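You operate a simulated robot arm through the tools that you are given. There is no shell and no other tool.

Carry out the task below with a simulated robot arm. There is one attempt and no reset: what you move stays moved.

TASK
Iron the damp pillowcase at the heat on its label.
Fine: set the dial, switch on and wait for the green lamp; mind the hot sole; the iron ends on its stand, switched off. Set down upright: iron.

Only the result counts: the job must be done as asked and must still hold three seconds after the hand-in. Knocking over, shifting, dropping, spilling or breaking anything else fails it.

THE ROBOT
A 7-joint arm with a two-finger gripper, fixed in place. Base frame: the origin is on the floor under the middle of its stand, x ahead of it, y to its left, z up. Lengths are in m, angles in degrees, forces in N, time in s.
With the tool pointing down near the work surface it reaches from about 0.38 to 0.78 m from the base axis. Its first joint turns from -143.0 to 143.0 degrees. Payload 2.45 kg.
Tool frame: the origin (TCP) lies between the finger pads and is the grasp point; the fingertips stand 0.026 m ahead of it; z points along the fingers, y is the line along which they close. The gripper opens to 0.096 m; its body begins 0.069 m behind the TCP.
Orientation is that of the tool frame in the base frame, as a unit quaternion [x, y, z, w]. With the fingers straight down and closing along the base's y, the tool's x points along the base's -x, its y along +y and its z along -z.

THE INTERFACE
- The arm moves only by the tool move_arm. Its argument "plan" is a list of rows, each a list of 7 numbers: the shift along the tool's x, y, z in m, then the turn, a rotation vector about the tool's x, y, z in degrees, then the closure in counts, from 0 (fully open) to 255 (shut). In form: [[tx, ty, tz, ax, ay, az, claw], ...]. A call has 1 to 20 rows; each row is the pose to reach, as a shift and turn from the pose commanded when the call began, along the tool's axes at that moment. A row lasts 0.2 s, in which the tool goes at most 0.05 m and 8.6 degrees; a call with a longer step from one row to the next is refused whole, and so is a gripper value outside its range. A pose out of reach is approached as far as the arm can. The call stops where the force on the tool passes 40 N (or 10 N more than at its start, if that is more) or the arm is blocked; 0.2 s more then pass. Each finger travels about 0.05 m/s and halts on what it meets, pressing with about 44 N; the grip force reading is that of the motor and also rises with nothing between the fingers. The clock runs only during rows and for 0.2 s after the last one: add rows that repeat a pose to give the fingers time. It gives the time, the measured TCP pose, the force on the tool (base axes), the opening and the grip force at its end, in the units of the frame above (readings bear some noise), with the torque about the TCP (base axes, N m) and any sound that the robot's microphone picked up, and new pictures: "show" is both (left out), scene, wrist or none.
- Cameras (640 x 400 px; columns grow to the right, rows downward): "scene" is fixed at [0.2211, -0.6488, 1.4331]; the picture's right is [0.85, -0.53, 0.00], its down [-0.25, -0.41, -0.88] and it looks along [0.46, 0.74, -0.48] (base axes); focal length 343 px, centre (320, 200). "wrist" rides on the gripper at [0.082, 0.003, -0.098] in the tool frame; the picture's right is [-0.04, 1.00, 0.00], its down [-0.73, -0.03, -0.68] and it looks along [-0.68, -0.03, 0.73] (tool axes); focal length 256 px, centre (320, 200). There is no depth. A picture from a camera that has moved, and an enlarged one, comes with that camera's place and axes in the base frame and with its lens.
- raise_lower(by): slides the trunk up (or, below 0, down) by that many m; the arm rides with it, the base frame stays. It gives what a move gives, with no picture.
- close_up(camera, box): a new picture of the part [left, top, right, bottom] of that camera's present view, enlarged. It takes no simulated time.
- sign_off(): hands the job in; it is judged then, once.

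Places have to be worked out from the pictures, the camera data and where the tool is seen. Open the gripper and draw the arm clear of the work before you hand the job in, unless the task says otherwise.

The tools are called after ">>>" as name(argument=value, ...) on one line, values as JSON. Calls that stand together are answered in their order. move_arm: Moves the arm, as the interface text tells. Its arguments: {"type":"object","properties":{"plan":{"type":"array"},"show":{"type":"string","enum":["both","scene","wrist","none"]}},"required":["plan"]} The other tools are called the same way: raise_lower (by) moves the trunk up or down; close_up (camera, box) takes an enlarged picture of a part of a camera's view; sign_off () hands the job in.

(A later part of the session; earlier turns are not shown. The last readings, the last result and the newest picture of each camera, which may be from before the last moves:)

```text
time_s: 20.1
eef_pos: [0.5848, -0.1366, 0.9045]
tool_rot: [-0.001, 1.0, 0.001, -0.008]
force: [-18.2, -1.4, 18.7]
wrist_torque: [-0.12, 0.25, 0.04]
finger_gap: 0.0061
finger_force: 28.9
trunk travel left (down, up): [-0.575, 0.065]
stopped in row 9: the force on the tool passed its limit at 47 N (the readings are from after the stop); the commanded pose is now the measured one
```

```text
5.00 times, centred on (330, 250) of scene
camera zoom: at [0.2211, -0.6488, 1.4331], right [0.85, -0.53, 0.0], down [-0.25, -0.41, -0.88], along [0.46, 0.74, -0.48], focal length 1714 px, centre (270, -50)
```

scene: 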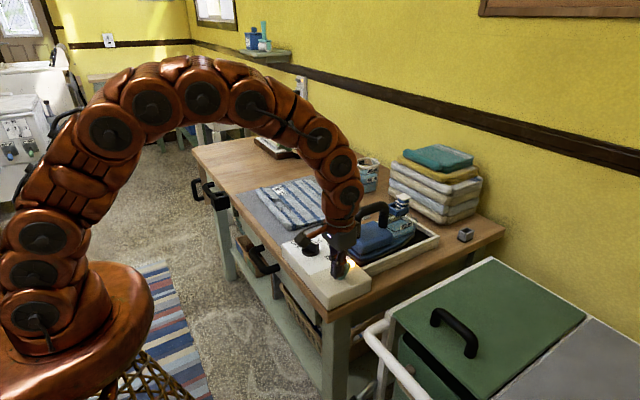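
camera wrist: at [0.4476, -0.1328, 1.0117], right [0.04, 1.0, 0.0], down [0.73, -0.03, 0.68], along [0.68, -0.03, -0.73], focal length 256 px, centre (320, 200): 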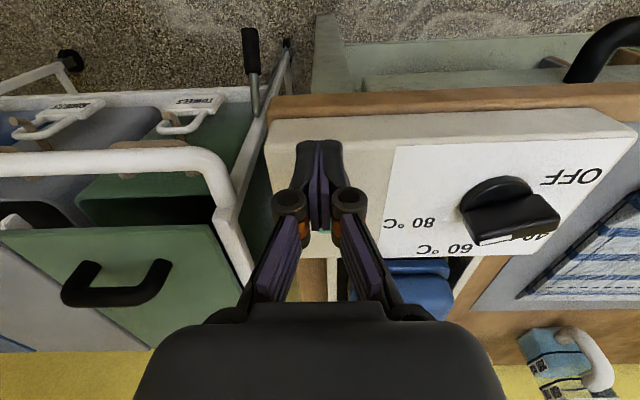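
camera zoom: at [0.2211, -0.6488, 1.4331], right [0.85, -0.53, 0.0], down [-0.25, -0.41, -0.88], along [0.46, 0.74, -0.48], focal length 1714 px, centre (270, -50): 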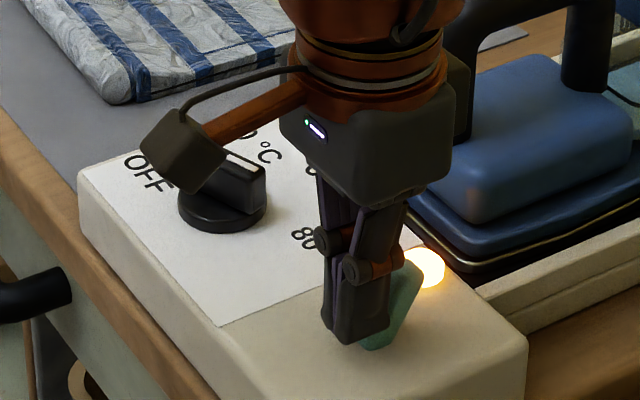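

The lever flipped to +x and the lamp glows amber (heating). I back the fingers off in -x, lift, and wait with the lamp in view.

>>> move_arm(plan=[[0.02, 0, 0, 0, 0, 0, 255], [0.04, 0, 0, 0, 0, 0, 255], [0.05, 0, -0.04, 0, 0, 0, 255], [0.05, 0, -0.08, 0, 0, 0, 255], [0.05, 0, -0.12, 0, 0, 0, 255], [0.05, 0, -0.15, 0, 0, 0, 0]], show="both")

>>> close_up(camera="scene", box=[290, 210, 370, 290])

```text
time_s: 21.5
eef_pos: [0.5385, -0.1338, 1.0529]
tool_rot: [-0.001, 1.0, 0.001, -0.007]
force: [0.2, -0.7, -0.2]
wrist_torque: [0.02, 0.0, 0.02]
finger_gap: 0.0341
finger_force: 0.0
trunk travel left (down, up): [-0.575, 0.065]
camera wrist: at [0.4582, -0.1322, 1.1537], right [0.04, 1.0, 0.0], down [0.74, -0.03, 0.67], along [0.67, -0.03, -0.74], focal length 256 px, centre (320, 200)
```

scene: 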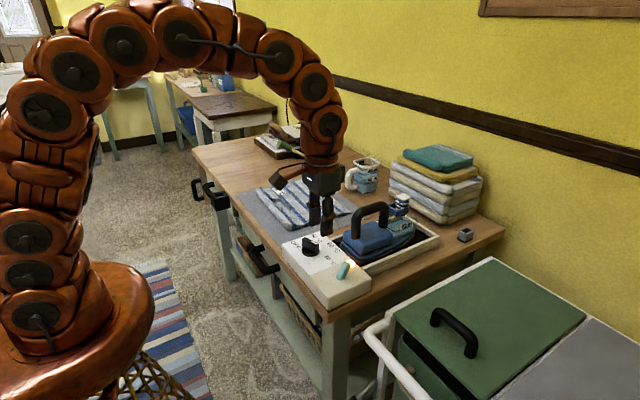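
wrist: 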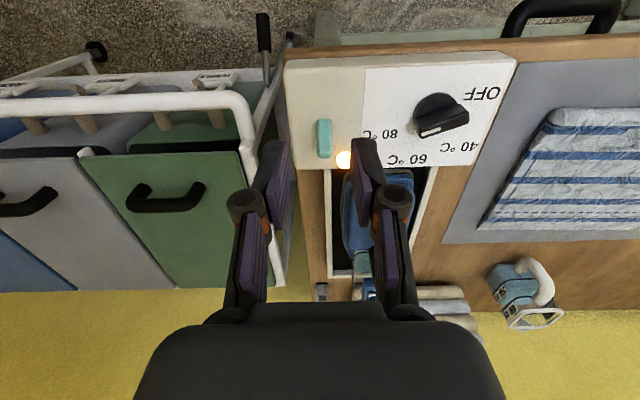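

```text
5.00 times, centred on (330, 250) of scene
camera zoom: at [0.2211, -0.6488, 1.4331], right [0.85, -0.53, 0.0], down [-0.25, -0.41, -0.88], along [0.46, 0.74, -0.48], focal length 1714 px, centre (270, -50)
```

zoom: 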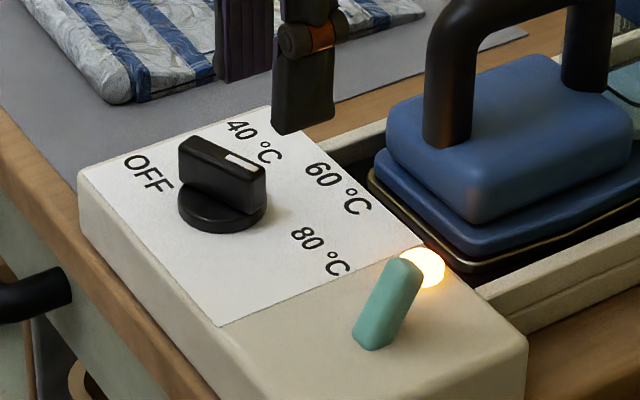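

The lamp is amber while heating. Meanwhile I test in the air whether the arm can reach over the far side of the pillowcase (about (0.73,0.50)) with the tool tilted 30° outward, since tool-down reach is only 0.78 m.

>>> move_arm(plan=[[-0.0128, 0.042, 0, 0, -2.05, 0, 0], [-0.0256, 0.0845, 0, 0, -4.1, 0, 0], [-0.0384, 0.127, 0, 0, -6.2, 0, 0], [-0.0512, 0.169, 0, 0, -8.2, 0, 0], [-0.064, 0.211, 0, 0, -10.3, 0, 0], [-0.0768, 0.2535, 0, 0, -12.3, 0, 0], [-0.0896, 0.296, 0.005, 0, -14.4, 0, 0], [-0.1024, 0.338, 0.01, 0, -16.4, 0, 0], [-0.115, 0.38, 0.015, 0, -18.5, 0, 0], [-0.128, 0.423, 0.02, 0, -20.5, 0, 0], [-0.141, 0.465, 0.025, 0, -22.6, 0, 0], [-0.154, 0.507, 0.03, 0, -24.6, 0, 0], [-0.1665, 0.55, 0.035, 0, -26.7, 0, 0], [-0.179, 0.592, 0.04, 0, -28.7, 0, 0], [-0.1915, 0.634, 0.05, 0, -30.8, 0, 0], [-0.1915, 0.634, 0.05, 0, -30.8, 0, 0]], show="both")

>>> close_up(camera="scene", box=[220, 150, 460, 310])

```text
time_s: 24.9
eef_pos: [0.7212, 0.4815, 1.0037]
tool_rot: [0.001, 0.966, 0.001, 0.26]
force: [0.0, -0.2, 0.3]
wrist_torque: [0.02, 0.06, 0.01]
finger_gap: 0.0963
finger_force: 0.0
out of reach, approached as far as the arm can: row 15, 16
trunk travel left (down, up): [-0.575, 0.065]
camera wrist: at [0.6006, 0.4856, 1.0483], right [0.04, 1.0, 0.02], down [0.29, -0.03, 0.96], along [0.95, -0.03, -0.3], focal length 256 px, centre (320, 200)
```

scene: 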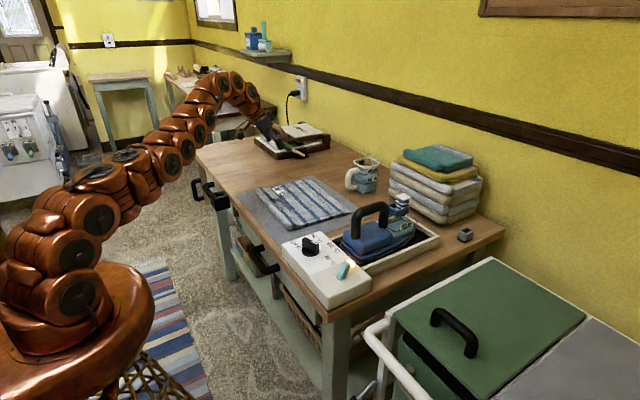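
wrist: 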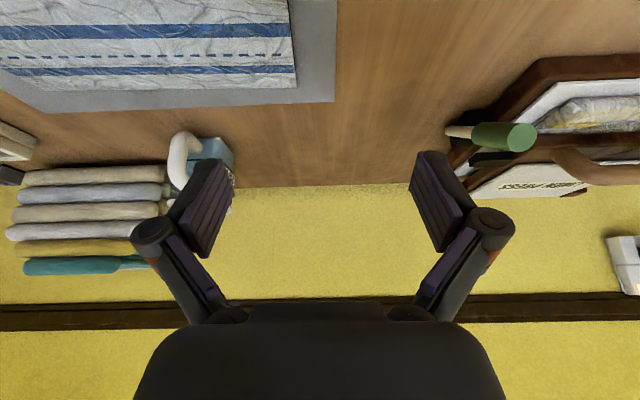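

```text
2.50 times, centred on (340, 230) of scene
camera zoom: at [0.2211, -0.6488, 1.4331], right [0.85, -0.53, 0.0], down [-0.25, -0.41, -0.88], along [0.46, 0.74, -0.48], focal length 857 px, centre (270, 125)
```

zoom: 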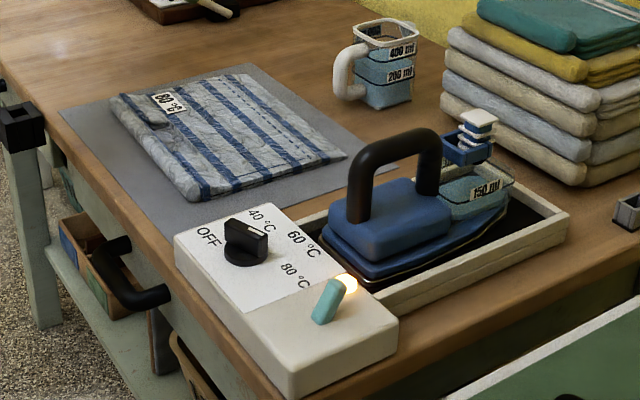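

The corner triangulated from both cameras shows the pillowcase lies at z≈0.834 and spans about x 0.61–0.84, y 0.15–0.46, so a moderate tilt (20°) is enough reach. I return above the iron's handle with 20° tilt while the lamp is still heating.

>>> move_arm(plan=[[0, 0, -0.03, 0, 0.8, 0, 0], [-0.005, -0.043, -0.05, 0, 1.6, 0, 0], [-0.009, -0.086, -0.056, 0, 2.4, 0, 0], [-0.013, -0.13, -0.0563, 0, 3.2, 0, 0], [-0.018, -0.174, -0.0563, 0, 4, 0, 0], [-0.022, -0.218, -0.0563, 0, 4.8, 0, 0], [-0.027, -0.262, -0.0563, 0, 5.6, 0, 0], [-0.031, -0.306, -0.0563, 0, 6.4, 0, 0], [-0.036, -0.35, -0.0563, 0, 7.2, 0, 0], [-0.04, -0.394, -0.0563, 0, 8, 0, 0], [-0.045, -0.438, -0.0563, 0, 9, 0, 0], [-0.05, -0.482, -0.0563, 0, 10, 0, 0], [-0.0545, -0.5365, -0.0563, 0, 10, 0, 0]], show="both")

>>> close_up(camera="scene", box=[290, 170, 450, 290])

```text
refused: row 13 steps farther than a row can; nothing moved
```

```text
3.33 times, centred on (370, 230) of scene
camera zoom: at [0.2211, -0.6488, 1.4331], right [0.85, -0.53, 0.0], down [-0.25, -0.41, -0.88], along [0.46, 0.74, -0.48], focal length 1143 px, centre (153, 100)
```

zoom: 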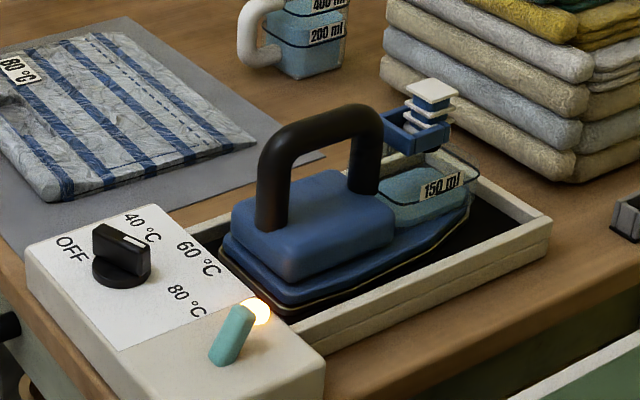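

The last row was too long a step; I add a row and send the same move again.

>>> move_arm(plan=[[0, 0, -0.03, 0, 0.8, 0, 0], [-0.005, -0.043, -0.05, 0, 1.6, 0, 0], [-0.009, -0.086, -0.056, 0, 2.4, 0, 0], [-0.013, -0.13, -0.0563, 0, 3.2, 0, 0], [-0.018, -0.174, -0.0563, 0, 4, 0, 0], [-0.022, -0.218, -0.0563, 0, 4.8, 0, 0], [-0.027, -0.262, -0.0563, 0, 5.6, 0, 0], [-0.031, -0.306, -0.0563, 0, 6.4, 0, 0], [-0.036, -0.35, -0.0563, 0, 7.2, 0, 0], [-0.04, -0.394, -0.0563, 0, 8, 0, 0], [-0.045, -0.438, -0.0563, 0, 9, 0, 0], [-0.05, -0.482, -0.0563, 0, 10, 0, 0], [-0.053, -0.515, -0.0563, 0, 10, 0, 0], [-0.0545, -0.5365, -0.0563, 0, 10, 0, 0]], show="both")

>>> close_up(camera="scene", box=[290, 170, 450, 290])

```text
time_s: 27.9
eef_pos: [0.7388, -0.0552, 1.0774]
tool_rot: [0.0, 0.985, 0.001, 0.174]
force: [-0.4, 0.0, -0.5]
wrist_torque: [0.0, 0.01, 0.02]
finger_gap: 0.0958
finger_force: 0.1
trunk travel left (down, up): [-0.575, 0.065]
camera wrist: at [0.6281, -0.0529, 1.1427], right [0.04, 1.0, 0.01], down [0.46, -0.03, 0.89], along [0.89, -0.03, -0.46], focal length 256 px, centre (320, 200)
```

scene: 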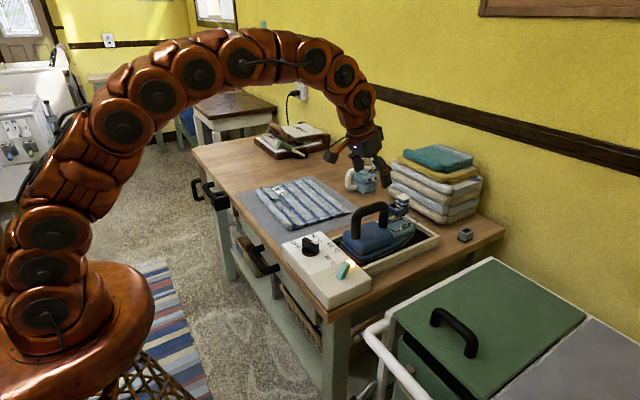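
wrist: 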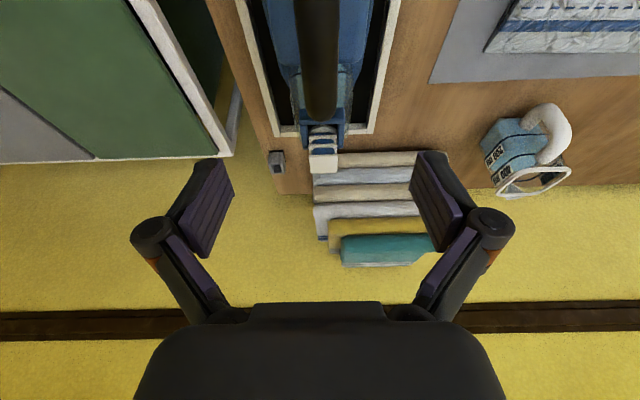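

```text
3.33 times, centred on (370, 230) of scene
camera zoom: at [0.2211, -0.6488, 1.4331], right [0.85, -0.53, 0.0], down [-0.25, -0.41, -0.88], along [0.46, 0.74, -0.48], focal length 1143 px, centre (153, 100)
```

zoom: 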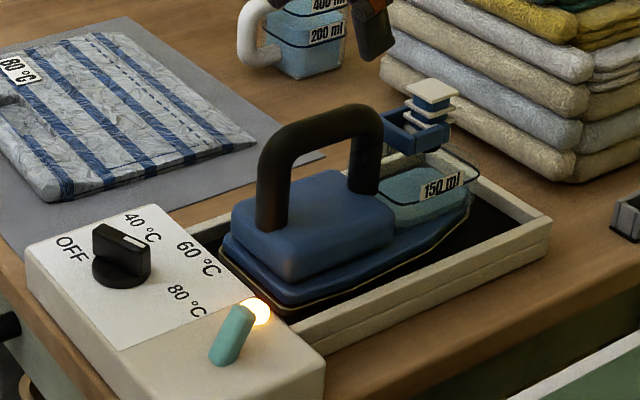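

The handle bar lies along x at y≈-0.0556, straight under the open fingers. The lamp is still amber, so I wait 4 s.

>>> move_arm(plan=[[0, 0, 0, 0, 0, 0, 0], [0, 0, 0, 0, 0, 0, 0], [0, 0, 0, 0, 0, 0, 0], [0, 0, 0, 0, 0, 0, 0], [0, 0, 0, 0, 0, 0, 0], [0, 0, 0, 0, 0, 0, 0], [0, 0, 0, 0, 0, 0, 0], [0, 0, 0, 0, 0, 0, 0], [0, 0, 0, 0, 0, 0, 0], [0, 0, 0, 0, 0, 0, 0], [0, 0, 0, 0, 0, 0, 0], [0, 0, 0, 0, 0, 0, 0], [0, 0, 0, 0, 0, 0, 0], [0, 0, 0, 0, 0, 0, 0], [0, 0, 0, 0, 0, 0, 0], [0, 0, 0, 0, 0, 0, 0], [0, 0, 0, 0, 0, 0, 0], [0, 0, 0, 0, 0, 0, 0], [0, 0, 0, 0, 0, 0, 0], [0, 0, 0, 0, 0, 0, 0]], show="none")

>>> close_up(camera="scene", box=[290, 170, 450, 290])

```text
time_s: 32.1
eef_pos: [0.7394, -0.0546, 1.0771]
tool_rot: [0.0, 0.985, 0.0, 0.174]
force: [-0.7, 1.1, 0.4]
wrist_torque: [-0.01, 0.0, 0.01]
finger_gap: 0.0959
finger_force: 0.1
trunk travel left (down, up): [-0.575, 0.065]
```

```text
3.33 times, centred on (370, 230) of scene
camera zoom: at [0.2211, -0.6488, 1.4331], right [0.85, -0.53, 0.0], down [-0.25, -0.41, -0.88], along [0.46, 0.74, -0.48], focal length 1143 px, centre (153, 100)
```

zoom: 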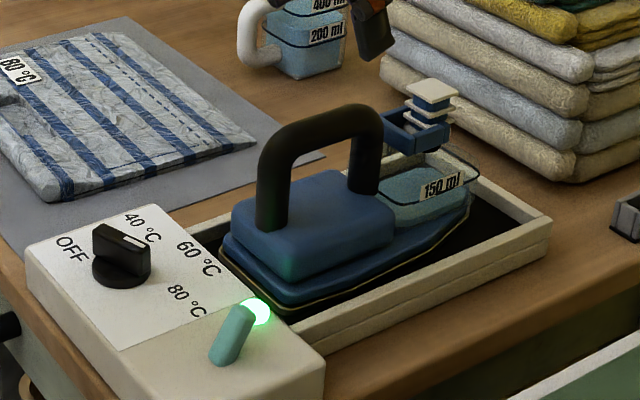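

The lamp is green. The bar centre is about (0.75,-0.0555,0.972), so I descend with the open fingers straddling it, slightly forward of mid-handle (x≈0.765), and check before closing.

>>> move_arm(plan=[[0.004, -0.001, 0.035, 0, 0, 0, 0], [0.008, -0.001, 0.07, 0, 0, 0, 0], [0.0115, -0.001, 0.095, 0, 0, 0, 0], [0.0125, -0.001, 0.1094, 0, 0, 0, 0]], show="both")

>>> close_up(camera="scene", box=[310, 150, 450, 270])

>>> close_up(camera="wrist", box=[200, 0, 440, 260])

```text
time_s: 33.1
eef_pos: [0.7658, -0.0575, 0.9697]
tool_rot: [-0.001, 0.985, 0.002, 0.174]
force: [0.6, 0.6, -0.1]
wrist_torque: [0.02, 0.0, 0.03]
finger_gap: 0.0959
finger_force: 0.0
trunk travel left (down, up): [-0.575, 0.065]
camera wrist: at [0.6542, -0.0536, 1.035], right [0.04, 1.0, 0.02], down [0.46, -0.03, 0.89], along [0.89, -0.03, -0.46], focal length 256 px, centre (320, 200)
```

scene: 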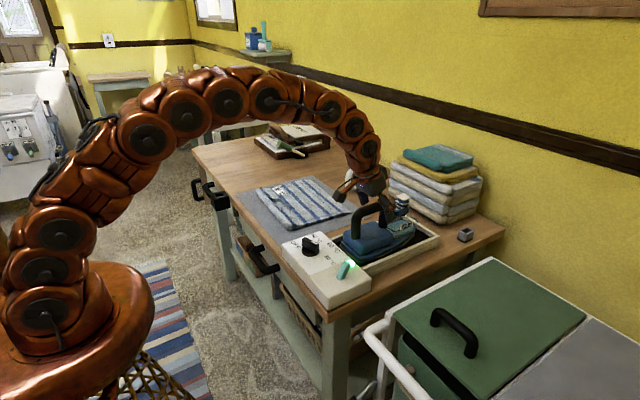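
wrist: 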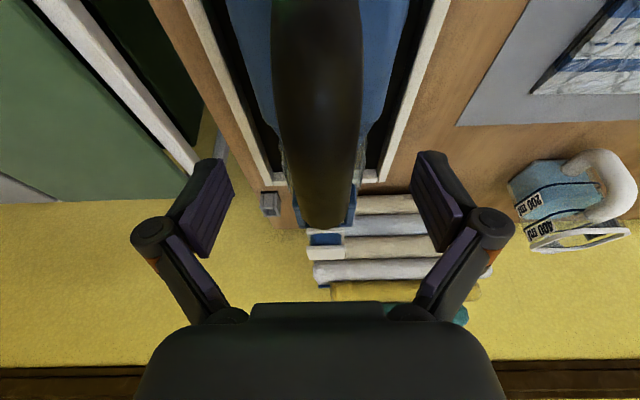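

```text
3.33 times, centred on (380, 210) of scene
camera zoom: at [0.2211, -0.6488, 1.4331], right [0.85, -0.53, 0.0], down [-0.25, -0.41, -0.88], along [0.46, 0.74, -0.48], focal length 1143 px, centre (120, 167)
```

zoom: 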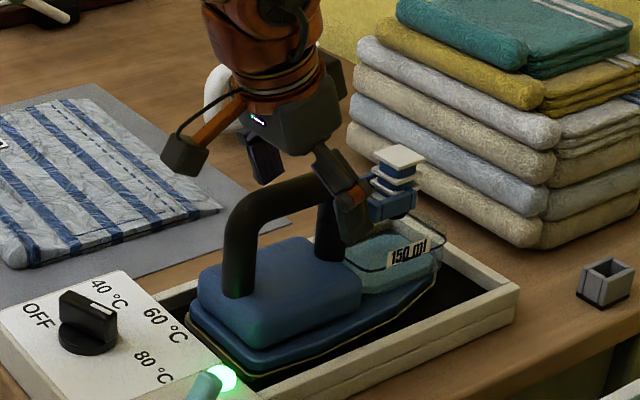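

```text
1.54 times, centred on (320, 130) of wrist
camera zoom: at [0.6542, -0.0536, 1.035], right [0.04, 1.0, 0.02], down [0.46, -0.03, 0.89], along [0.89, -0.03, -0.46], focal length 394 px, centre (320, 308)
```

zoom: 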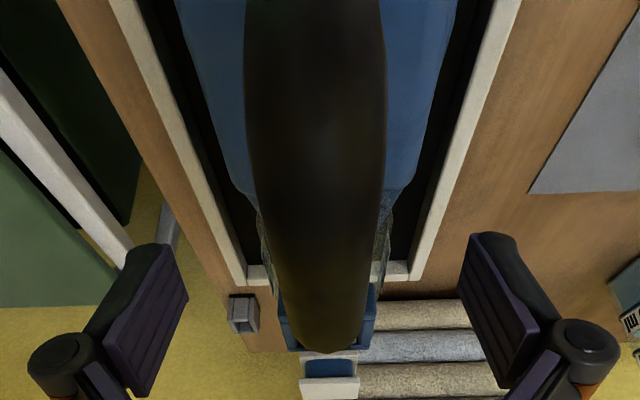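

The fingers straddle the bar; its centre appears about 1 cm above the TCP (z≈0.98) and y≈-0.0555. I raise 1 cm, shift 2 mm, and close on the handle.

>>> move_arm(plan=[[-0.0034, 0.002, -0.0094, 0, 0, 0, 0], [-0.0034, 0.002, -0.0094, 0, 0, 0, 255], [-0.0034, 0.002, -0.0094, 0, 0, 0, 255], [-0.0034, 0.002, -0.0094, 0, 0, 0, 255], [-0.0034, 0.002, -0.0094, 0, 0, 0, 255], [-0.0034, 0.002, -0.0094, 0, 0, 0, 255], [-0.0034, 0.002, -0.0094, 0, 0, 0, 255]], show="both")

>>> close_up(camera="scene", box=[310, 150, 450, 270])

```text
time_s: 34.7
eef_pos: [0.7661, -0.0548, 0.9802]
tool_rot: [0.0, 0.985, 0.001, 0.174]
force: [-0.7, -3.1, 1.4]
wrist_torque: [-0.09, -0.18, -0.04]
finger_gap: 0.0259
finger_force: 44.2
trunk travel left (down, up): [-0.575, 0.065]
camera wrist: at [0.6548, -0.052, 1.0462], right [0.04, 1.0, 0.02], down [0.46, -0.03, 0.89], along [0.89, -0.03, -0.46], focal length 256 px, centre (320, 200)
```

scene: 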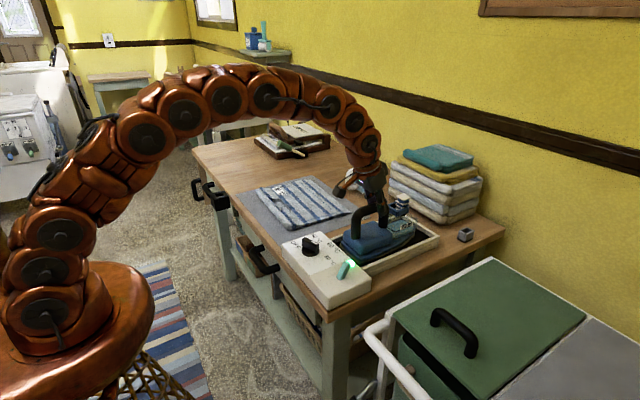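
wrist: 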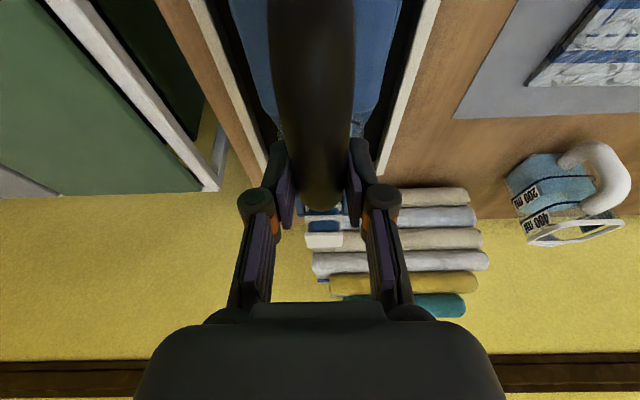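

```text
3.33 times, centred on (380, 210) of scene
camera zoom: at [0.2211, -0.6488, 1.4331], right [0.85, -0.53, 0.0], down [-0.25, -0.41, -0.88], along [0.46, 0.74, -0.48], focal length 1143 px, centre (120, 167)
```

zoom: 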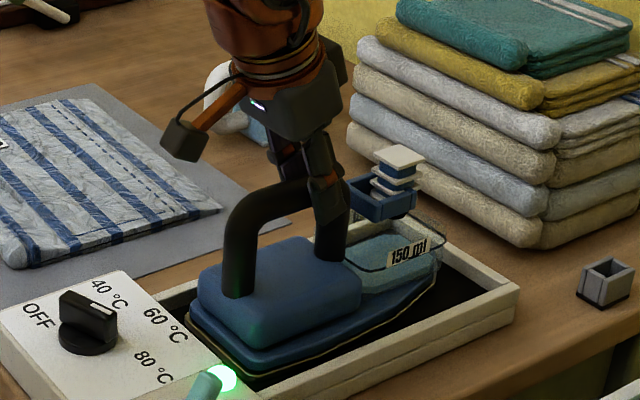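

The handle is held (gap 25.9 mm, 44 N) at TCP (0.766,-0.055,0.980), the pose to return to. I lift 2 cm to check weight and balance.

>>> move_arm(plan=[[-0.0017, 0, -0.0047, 0, 0, 0, 255], [-0.0034, 0, -0.0094, 0, 0, 0, 255], [-0.0051, 0, -0.0141, 0, 0, 0, 255], [-0.0068, 0, -0.0188, 0, 0, 0, 255], [-0.0068, 0, -0.0188, 0, 0, 0, 255]], show="both")

>>> close_up(camera="scene", box=[310, 150, 450, 270])

```text
time_s: 35.9
eef_pos: [0.7676, -0.0533, 1.0004]
tool_rot: [0.0, 0.985, 0.0, 0.173]
force: [-0.2, -1.1, -16.4]
wrist_torque: [0.01, 0.3, 0.02]
finger_gap: 0.0259
finger_force: 44.1
trunk travel left (down, up): [-0.575, 0.065]
camera wrist: at [0.6557, -0.0511, 1.066], right [0.04, 1.0, 0.02], down [0.46, -0.03, 0.89], along [0.89, -0.03, -0.46], focal length 256 px, centre (320, 200)
```

scene: 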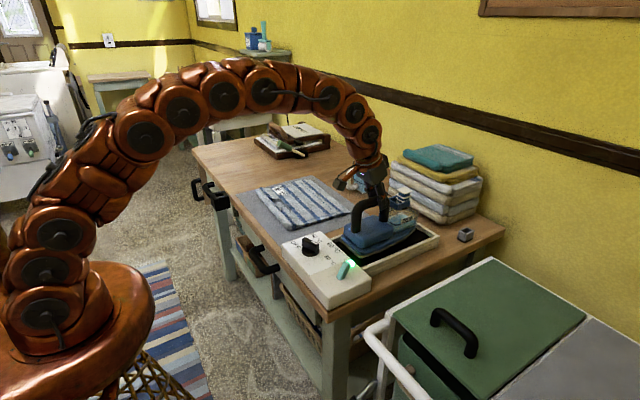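
wrist: 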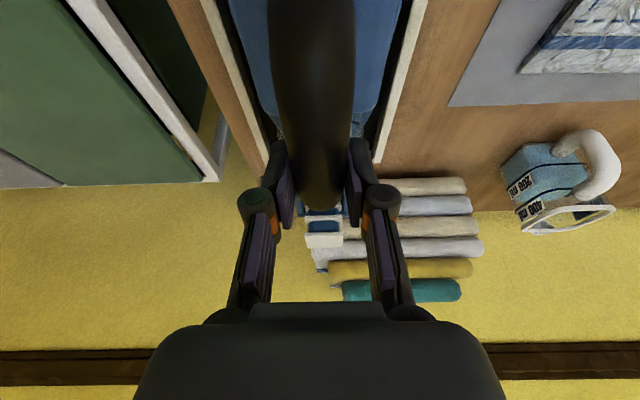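

```text
3.33 times, centred on (380, 210) of scene
camera zoom: at [0.2211, -0.6488, 1.4331], right [0.85, -0.53, 0.0], down [-0.25, -0.41, -0.88], along [0.46, 0.74, -0.48], focal length 1143 px, centre (120, 167)
```

zoom: 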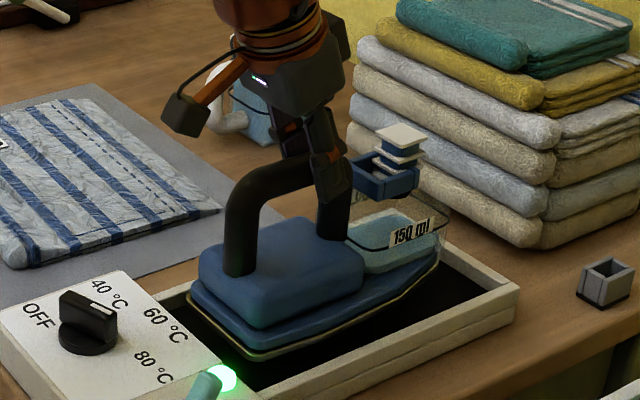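

The iron weighs about 1.67 kg and stays level enough (centre of mass ~18 mm ahead of the grip). I lift it clear of the stand and carry it left and back to above the pillowcase, near (0.69, 0.30).

>>> move_arm(plan=[[-0.0068, 0, -0.0188, 0, 0, 0, 255], [-0.0137, 0, -0.0376, 0, 0, 0, 255], [-0.0205, 0, -0.0564, 0, 0, 0, 255], [-0.0205, 0.015, -0.0564, 0, 0, 0, 255], [-0.0205, 0.04, -0.0564, 0, 0, 0, 255], [-0.0205, 0.07, -0.0564, 0, 0, 0, 255], [-0.0158, 0.1, -0.0581, 0, 0, 0, 255], [-0.0064, 0.13, -0.0615, 0, 0, 0, 255], [0.0077, 0.16, -0.0667, 0, 0, 0, 255], [0.0218, 0.19, -0.0718, 0, 0, 0, 255], [0.0359, 0.22, -0.0769, 0, 0, 0, 255], [0.0509, 0.25, -0.0824, 0, 0, 0, 255], [0.0509, 0.28, -0.0824, 0, 0, 0, 255], [0.0509, 0.31, -0.0824, 0, 0, 0, 255], [0.0509, 0.335, -0.0824, 0, 0, 0, 255], [0.0509, 0.35, -0.0824, 0, 0, 0, 255], [0.0509, 0.355, -0.0824, 0, 0, 0, 255]], show="both")

>>> close_up(camera="scene", box=[210, 120, 410, 260])

```text
time_s: 39.5
eef_pos: [0.6906, 0.3022, 1.0617]
tool_rot: [-0.001, 0.985, 0.001, 0.173]
force: [-0.9, 0.0, -16.7]
wrist_torque: [0.06, 0.31, 0.02]
finger_gap: 0.026
finger_force: 44.0
trunk travel left (down, up): [-0.575, 0.065]
camera wrist: at [0.5794, 0.3053, 1.127], right [0.04, 1.0, 0.02], down [0.46, -0.03, 0.89], along [0.89, -0.03, -0.46], focal length 256 px, centre (320, 200)
```

scene: 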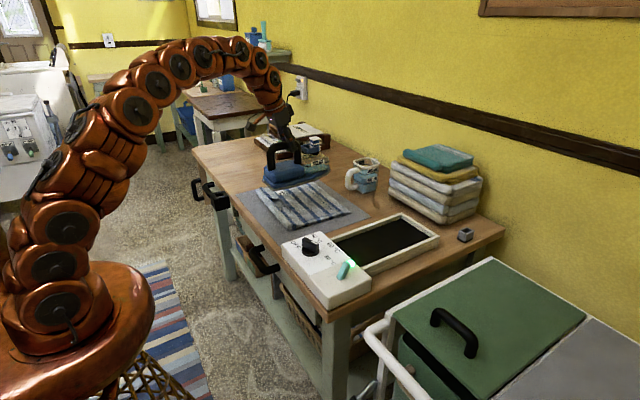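
wrist: 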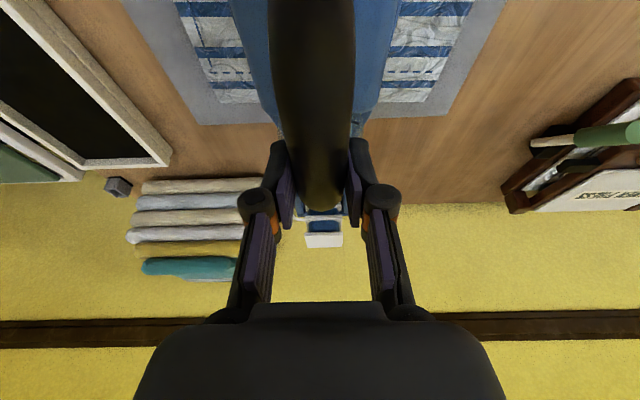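

```text
2.86 times, centred on (310, 190) of scene
camera zoom: at [0.2211, -0.6488, 1.4331], right [0.85, -0.53, 0.0], down [-0.25, -0.41, -0.88], along [0.46, 0.74, -0.48], focal length 979 px, centre (349, 229)
```

zoom: 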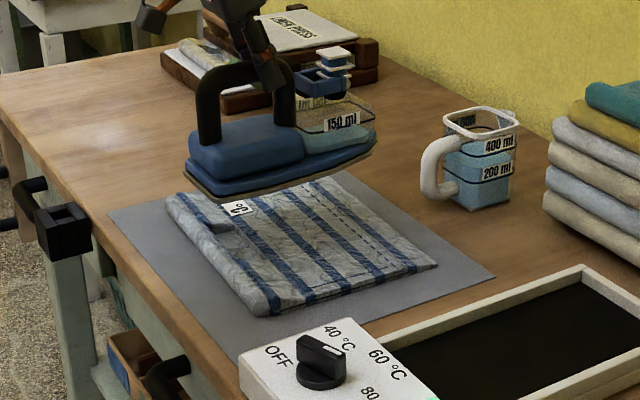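

The iron hangs over the pillowcase centre; both views agree the cloth spans y≈0.15–0.46 and x≈0.61–0.845. I descend to about 1.5 cm above the expected contact and check.

>>> move_arm(plan=[[0.0092, 0, 0.0254, 0, 0, 0, 255], [0.0185, 0, 0.0508, 0, 0, 0, 255], [0.0257, 0, 0.0705, 0, 0, 0, 255], [0.0284, 0, 0.078, 0, 0, 0, 255]], show="scene")

>>> close_up(camera="scene", box=[220, 130, 380, 250])

```text
time_s: 40.5
eef_pos: [0.6899, 0.3024, 0.9803]
tool_rot: [-0.001, 0.985, 0.002, 0.175]
force: [-0.7, 0.3, -1.7]
wrist_torque: [0.01, 1.39, 0.06]
finger_gap: 0.0255
finger_force: 44.2
trunk travel left (down, up): [-0.575, 0.065]
```

scene: 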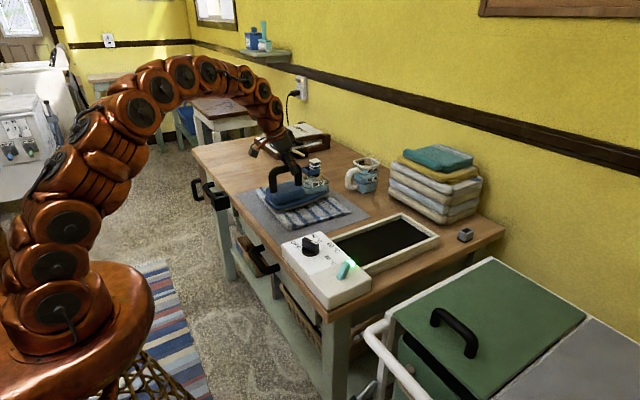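

```text
3.33 times, centred on (300, 190) of scene
camera zoom: at [0.2211, -0.6488, 1.4331], right [0.85, -0.53, 0.0], down [-0.25, -0.41, -0.88], along [0.46, 0.74, -0.48], focal length 1143 px, centre (387, 233)
```

zoom: 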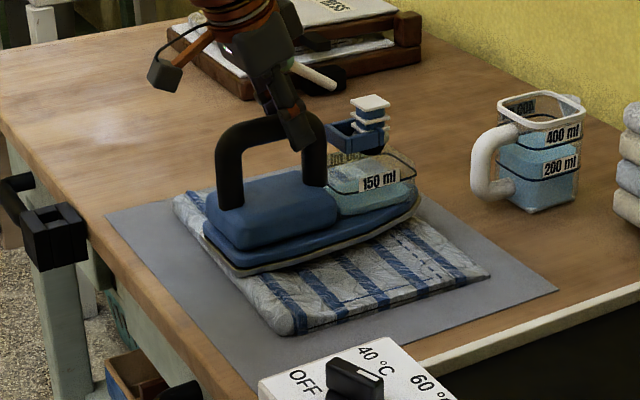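

The sole already bears 15 N at its heel (torque rose to 1.4 N m), so the pillowcase's near hem seems thicker than the rest. I look closely before pressing on.

>>> close_up(camera="scene", box=[240, 170, 350, 240])

>>> close_up(camera="wrist", box=[150, 0, 490, 220])

```text
5.71 times, centred on (295, 205) of scene
camera zoom: at [0.2211, -0.6488, 1.4331], right [0.85, -0.53, 0.0], down [-0.25, -0.41, -0.88], along [0.46, 0.74, -0.48], focal length 1959 px, centre (463, 171)
```

zoom: 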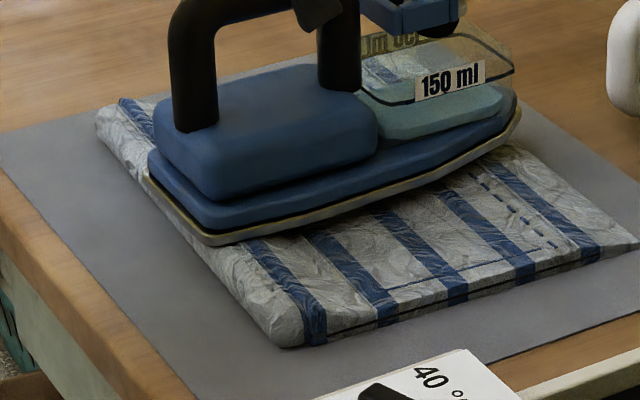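

```text
1.82 times, centred on (320, 110) of wrist
camera zoom: at [0.5792, 0.3046, 1.0458], right [0.04, 1.0, 0.02], down [0.45, -0.03, 0.89], along [0.89, -0.02, -0.46], focal length 465 px, centre (320, 364)
```

zoom: 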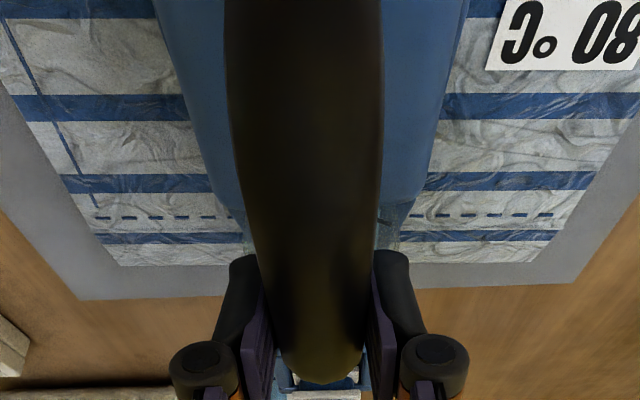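

The pillowcase is wedge-like: the near hem is about 1.5–2 cm thick and the far edge thin, so I pitch the iron slightly nose-down to lay the sole flat. First 3°, then I read force and torque.

>>> move_arm(plan=[[0, 0, 0, 0, 1.5, 0, 255], [0, 0, 0, 0, 3, 0, 255]], show="none")

>>> close_up(camera="scene", box=[240, 170, 350, 240])

```text
time_s: 41.1
eef_pos: [0.69, 0.3001, 0.9788]
tool_rot: [0.0, 0.989, 0.001, 0.147]
force: [3.4, -0.1, -8.2]
wrist_torque: [0.21, 0.16, -0.1]
finger_gap: 0.0257
finger_force: 44.0
trunk travel left (down, up): [-0.575, 0.065]
```

```text
5.71 times, centred on (295, 205) of scene
camera zoom: at [0.2211, -0.6488, 1.4331], right [0.85, -0.53, 0.0], down [-0.25, -0.41, -0.88], along [0.46, 0.74, -0.48], focal length 1959 px, centre (463, 171)
```

zoom: 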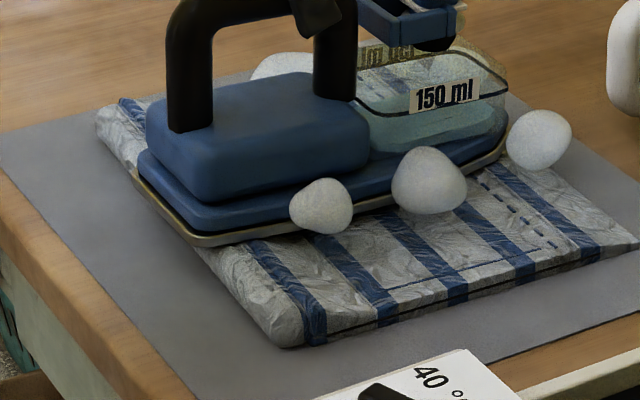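

Steam puffs rise and the load is now even (8.5 N, torque ~0): the sole lies flat and is ironing. I start sweeping slowly toward +y so no spot is overheated.

>>> move_arm(plan=[[0, 0.008, 0, 0, 3, 0, 255], [0, 0.018, 0, 0, 3, 0, 255], [0, 0.03, 0, 0, 3, 0, 255], [0, 0.042, 0, 0, 3, 0, 255], [0, 0.054, 0, 0, 3, 0, 255], [0, 0.066, 0, 0, 3, 0, 255], [0, 0.078, 0, 0, 3, 0, 255], [0, 0.09, 0, 0, 3, 0, 255], [0, 0.1, 0, 0, 3, 0, 255]], show="scene")

>>> close_up(camera="scene", box=[220, 150, 380, 250])

```text
time_s: 43.1
eef_pos: [0.6904, 0.4008, 0.9794]
tool_rot: [0.0, 0.992, 0.001, 0.123]
force: [1.4, -3.6, -4.6]
wrist_torque: [0.11, 0.21, 0.06]
finger_gap: 0.0258
finger_force: 44.0
trunk travel left (down, up): [-0.575, 0.065]
```

scene: 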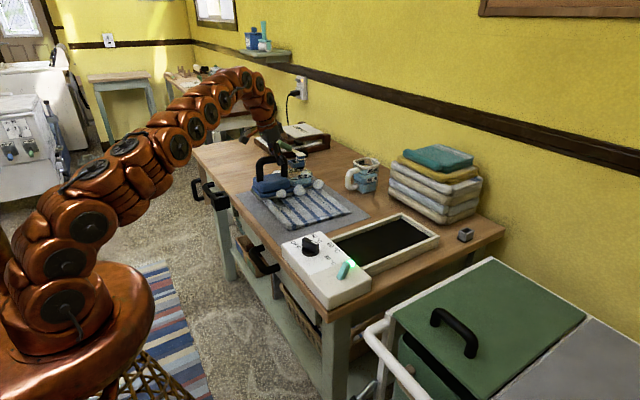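

```text
4.00 times, centred on (300, 200) of scene
camera zoom: at [0.2211, -0.6488, 1.4331], right [0.85, -0.53, 0.0], down [-0.25, -0.41, -0.88], along [0.46, 0.74, -0.48], focal length 1371 px, centre (400, 200)
```

zoom: 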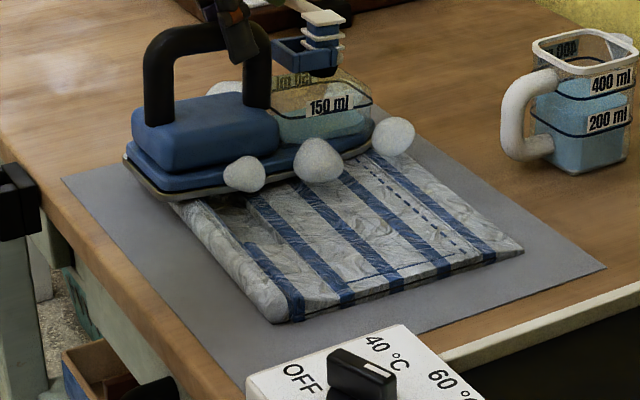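

I see I repeated the 3° turn on top of the earlier one (tool now 6° nose-down in total), though the load remains balanced. I check with the wrist view whether the iron pivoted in the grip.

>>> close_up(camera="wrist", box=[150, 0, 490, 220])

>>> close_up(camera="scene", box=[240, 160, 330, 220])

```text
1.82 times, centred on (320, 110) of wrist
camera zoom: at [0.5859, 0.4046, 1.0556], right [0.04, 1.0, 0.01], down [0.55, -0.03, 0.84], along [0.84, -0.03, -0.55], focal length 465 px, centre (320, 364)
```

zoom: 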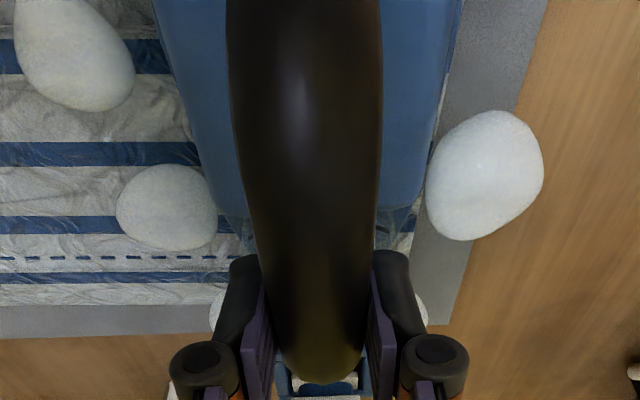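

```text
6.67 times, centred on (285, 190) of scene
camera zoom: at [0.2211, -0.6488, 1.4331], right [0.85, -0.53, 0.0], down [-0.25, -0.41, -0.88], along [0.46, 0.74, -0.48], focal length 2285 px, centre (553, 267)
```

zoom: 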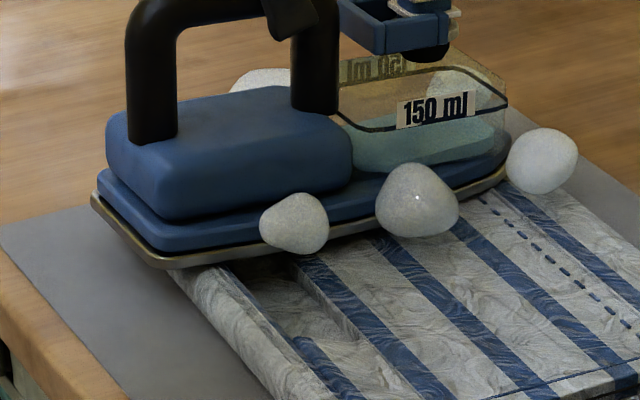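

The iron kept its place in the grip and is about 5° nose-down, matching the wedge of the cloth, with about 12 N evenly spread. I ease the pitch back 1.5° and sweep across to the -y side slowly.

>>> move_arm(plan=[[0, 0.007, 0, 0, -1, 0, 255], [0, 0.014, 0, 0, -1.5, 0, 255], [0, 0.006, 0, 0, -1.5, 0, 255], [0, -0.006, 0, 0, -1.5, 0, 255], [0, -0.018, 0, 0, -1.5, 0, 255], [0, -0.03, 0, 0, -1.5, 0, 255], [0, -0.042, 0, 0, -1.5, 0, 255], [0, -0.054, 0, 0, -1.5, 0, 255], [0, -0.066, 0, 0, -1.5, 0, 255], [0, -0.078, 0, 0, -1.5, 0, 255], [0, -0.09, 0, 0, -1.5, 0, 255], [0, -0.102, 0, 0, -1.5, 0, 255]], show="scene")

>>> close_up(camera="scene", box=[230, 150, 370, 240])

```text
time_s: 45.7
eef_pos: [0.6903, 0.2981, 0.9782]
tool_rot: [0.0, 0.991, 0.0, 0.134]
force: [-0.8, -1.7, -14.3]
wrist_torque: [-0.04, 0.35, 0.07]
finger_gap: 0.0256
finger_force: 43.9
trunk travel left (down, up): [-0.575, 0.065]
```

scene: 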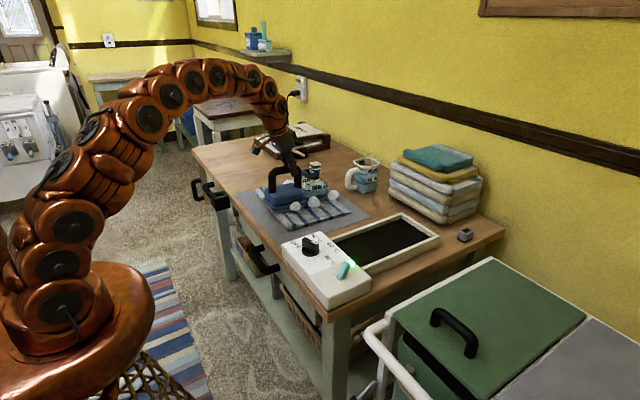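

```text
4.44 times, centred on (300, 195) of scene
camera zoom: at [0.2211, -0.6488, 1.4331], right [0.85, -0.53, 0.0], down [-0.25, -0.41, -0.88], along [0.46, 0.74, -0.48], focal length 1524 px, centre (409, 222)
```

zoom: 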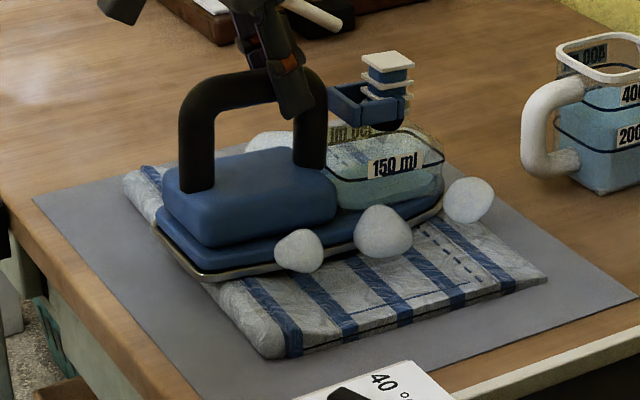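

Contact has become light (2.4 N), so I lower 2 mm and continue the sweep to the -y edge.

>>> move_arm(plan=[[0.0005, -0.01, 0.002, 0, 0, 0, 255], [0.0005, -0.022, 0.002, 0, 0, 0, 255], [0.0005, -0.034, 0.002, 0, 0, 0, 255], [0.0005, -0.046, 0.002, 0, 0, 0, 255], [0.0005, -0.058, 0.002, 0, 0, 0, 255], [0.0005, -0.07, 0.002, 0, 0, 0, 255], [0.0005, -0.082, 0.002, 0, 0, 0, 255], [0.0005, -0.094, 0.002, 0, 0, 0, 255], [0.0005, -0.106, 0.002, 0, 0, 0, 255]], show="scene")

>>> close_up(camera="scene", box=[230, 150, 370, 240])

```text
time_s: 47.7
eef_pos: [0.689, 0.194, 0.9782]
tool_rot: [0.0, 0.991, 0.001, 0.137]
force: [7.7, 10.4, 23.5]
wrist_torque: [0.0, 0.21, -0.25]
finger_gap: 0.0257
finger_force: 44.2
trunk travel left (down, up): [-0.575, 0.065]
```

scene: 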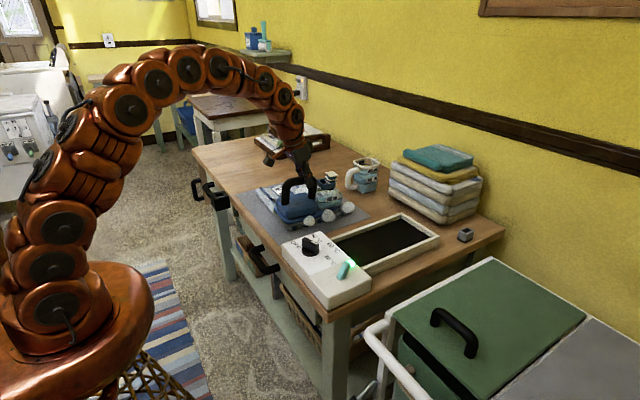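

```text
4.44 times, centred on (300, 195) of scene
camera zoom: at [0.2211, -0.6488, 1.4331], right [0.85, -0.53, 0.0], down [-0.25, -0.41, -0.88], along [0.46, 0.74, -0.48], focal length 1524 px, centre (409, 222)
```

zoom: 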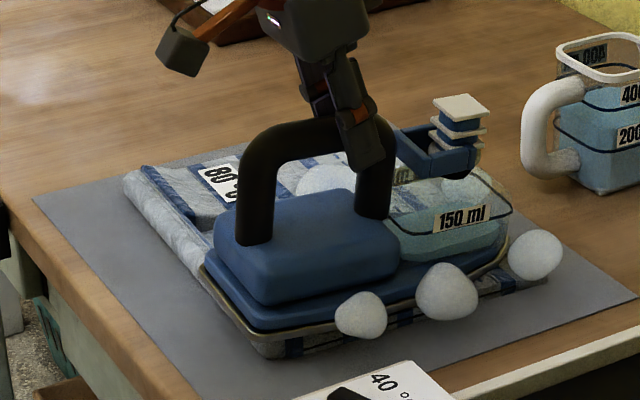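

The load grew to about 40 N at this edge, a bit much, though the cloth has not shifted. I ease off, shift 2.5 cm forward to cover the far edge with the wide part of the sole, and sweep back toward +y.

>>> move_arm(plan=[[-0.005, 0, -0.002, 0, 0, 0, 255], [-0.0145, 0.004, 0.002, 0, 0, 0, 255], [-0.0244, 0.01, 0.0055, 0, 0, 0, 255], [-0.0244, 0.022, 0.0055, 0, 0, 0, 255], [-0.0244, 0.034, 0.0055, 0, 0, 0, 255], [-0.0244, 0.046, 0.0055, 0, 0, 0, 255], [-0.0244, 0.058, 0.0058, 0, 0, 0, 255], [-0.0244, 0.07, 0.006, 0, 0, 0, 255]], show="scene")

>>> close_up(camera="scene", box=[230, 150, 370, 240])

```text
time_s: 49.5
eef_pos: [0.7158, 0.2642, 0.9752]
tool_rot: [0.001, 0.991, 0.0, 0.134]
force: [0.1, -1.0, -16.3]
wrist_torque: [0.03, 0.2, 0.01]
finger_gap: 0.0257
finger_force: 44.0
trunk travel left (down, up): [-0.575, 0.065]
```

scene: 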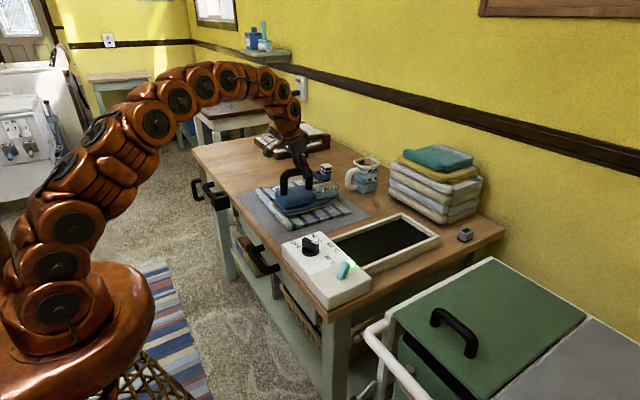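

```text
4.44 times, centred on (300, 195) of scene
camera zoom: at [0.2211, -0.6488, 1.4331], right [0.85, -0.53, 0.0], down [-0.25, -0.41, -0.88], along [0.46, 0.74, -0.48], focal length 1524 px, centre (409, 222)
```

zoom: 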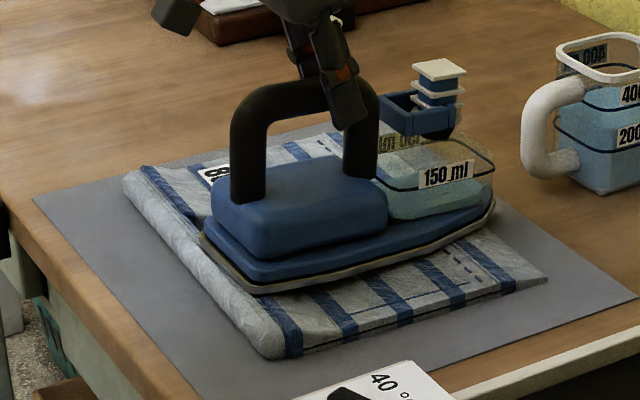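

Contact is lost here (no steam, -16.3 N): with the heel off the hem the surface is lower. I lower 4 mm while moving on slowly.

>>> move_arm(plan=[[0.0005, 0.004, 0.002, 0, 0, 0, 255], [0.001, 0.008, 0.004, 0, 0, 0, 255]], show="none")

>>> close_up(camera="scene", box=[230, 150, 370, 240])

```text
time_s: 50.1
eef_pos: [0.7163, 0.2698, 0.974]
tool_rot: [0.001, 0.991, 0.002, 0.135]
force: [3.1, -6.8, 1.7]
wrist_torque: [-0.09, 1.26, 0.37]
finger_gap: 0.0258
finger_force: 43.7
trunk travel left (down, up): [-0.575, 0.065]
```

```text
4.44 times, centred on (300, 195) of scene
camera zoom: at [0.2211, -0.6488, 1.4331], right [0.85, -0.53, 0.0], down [-0.25, -0.41, -0.88], along [0.46, 0.74, -0.48], focal length 1524 px, centre (409, 222)
```

zoom: 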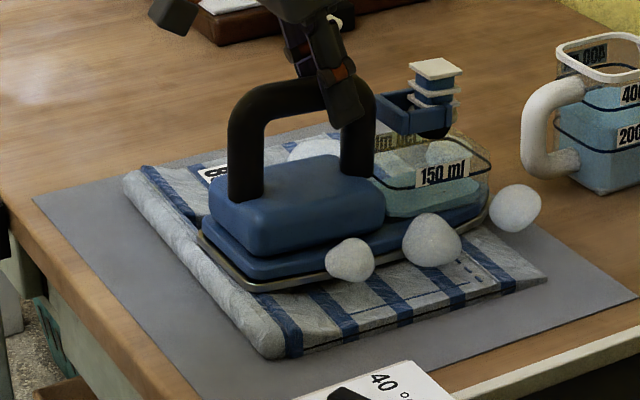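

Contact is back (18 N, steam) but heel-heavy, so I add 1.5° nose-down and continue sweeping toward +y.

>>> move_arm(plan=[[0, 0.006, 0, 0, 1, 0, 255], [0, 0.016, 0, 0, 1.5, 0, 255], [0, 0.028, 0, 0, 1.5, 0, 255], [0, 0.04, 0, 0, 1.5, 0, 255], [0, 0.052, 0, 0, 1.5, 0, 255]], show="none")

>>> close_up(camera="scene", box=[230, 150, 370, 240])

```text
time_s: 51.3
eef_pos: [0.7155, 0.3236, 0.976]
tool_rot: [0.0, 0.992, 0.003, 0.124]
force: [10.0, -7.2, 27.5]
wrist_torque: [-0.13, -0.38, -0.21]
finger_gap: 0.0257
finger_force: 43.5
trunk travel left (down, up): [-0.575, 0.065]
```

```text
4.44 times, centred on (300, 195) of scene
camera zoom: at [0.2211, -0.6488, 1.4331], right [0.85, -0.53, 0.0], down [-0.25, -0.41, -0.88], along [0.46, 0.74, -0.48], focal length 1524 px, centre (409, 222)
```

zoom: 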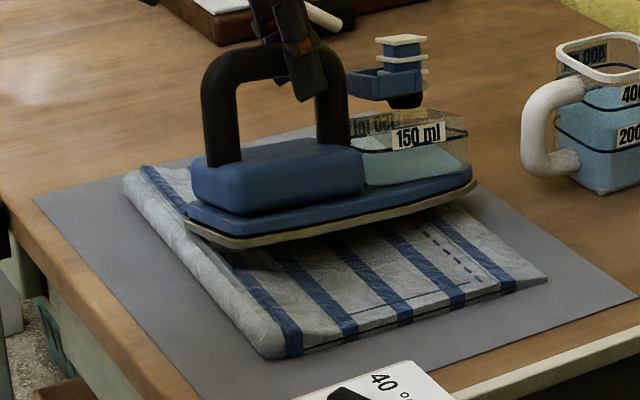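

The load is now about 44 N, too strong, bridging heel and nose. I raise 3 mm, take 0.7° of pitch back and continue to the +y edge.

>>> move_arm(plan=[[-0.0007, 0.006, -0.003, 0, -0.7, 0, 255], [-0.0007, 0.016, -0.003, 0, -0.7, 0, 255], [-0.0007, 0.028, -0.003, 0, -0.7, 0, 255], [-0.0007, 0.04, -0.003, 0, -0.7, 0, 255], [-0.0007, 0.052, -0.003, 0, -0.7, 0, 255]], show="scene")

>>> close_up(camera="scene", box=[230, 150, 370, 240])

```text
time_s: 52.5
eef_pos: [0.7144, 0.3773, 0.974]
tool_rot: [-0.001, 0.992, 0.001, 0.126]
force: [-0.7, -2.1, -12.5]
wrist_torque: [0.49, 0.76, 0.1]
finger_gap: 0.025
finger_force: 43.3
trunk travel left (down, up): [-0.575, 0.065]
```

scene: 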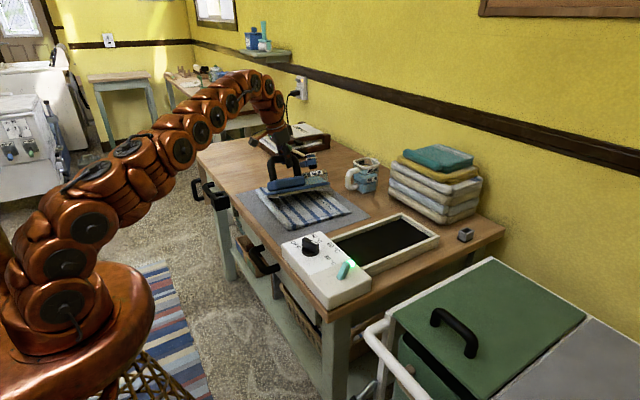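

```text
4.44 times, centred on (300, 195) of scene
camera zoom: at [0.2211, -0.6488, 1.4331], right [0.85, -0.53, 0.0], down [-0.25, -0.41, -0.88], along [0.46, 0.74, -0.48], focal length 1524 px, centre (409, 222)
```

zoom: 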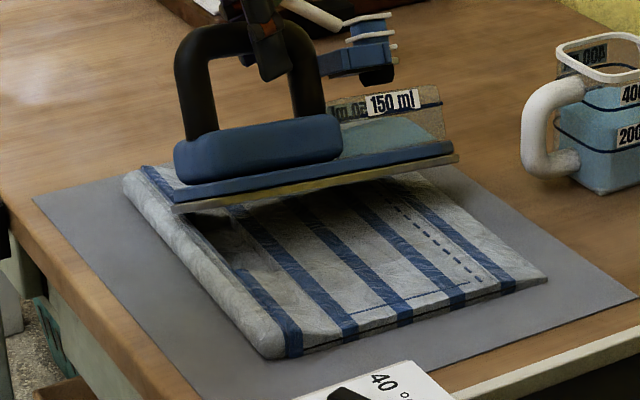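

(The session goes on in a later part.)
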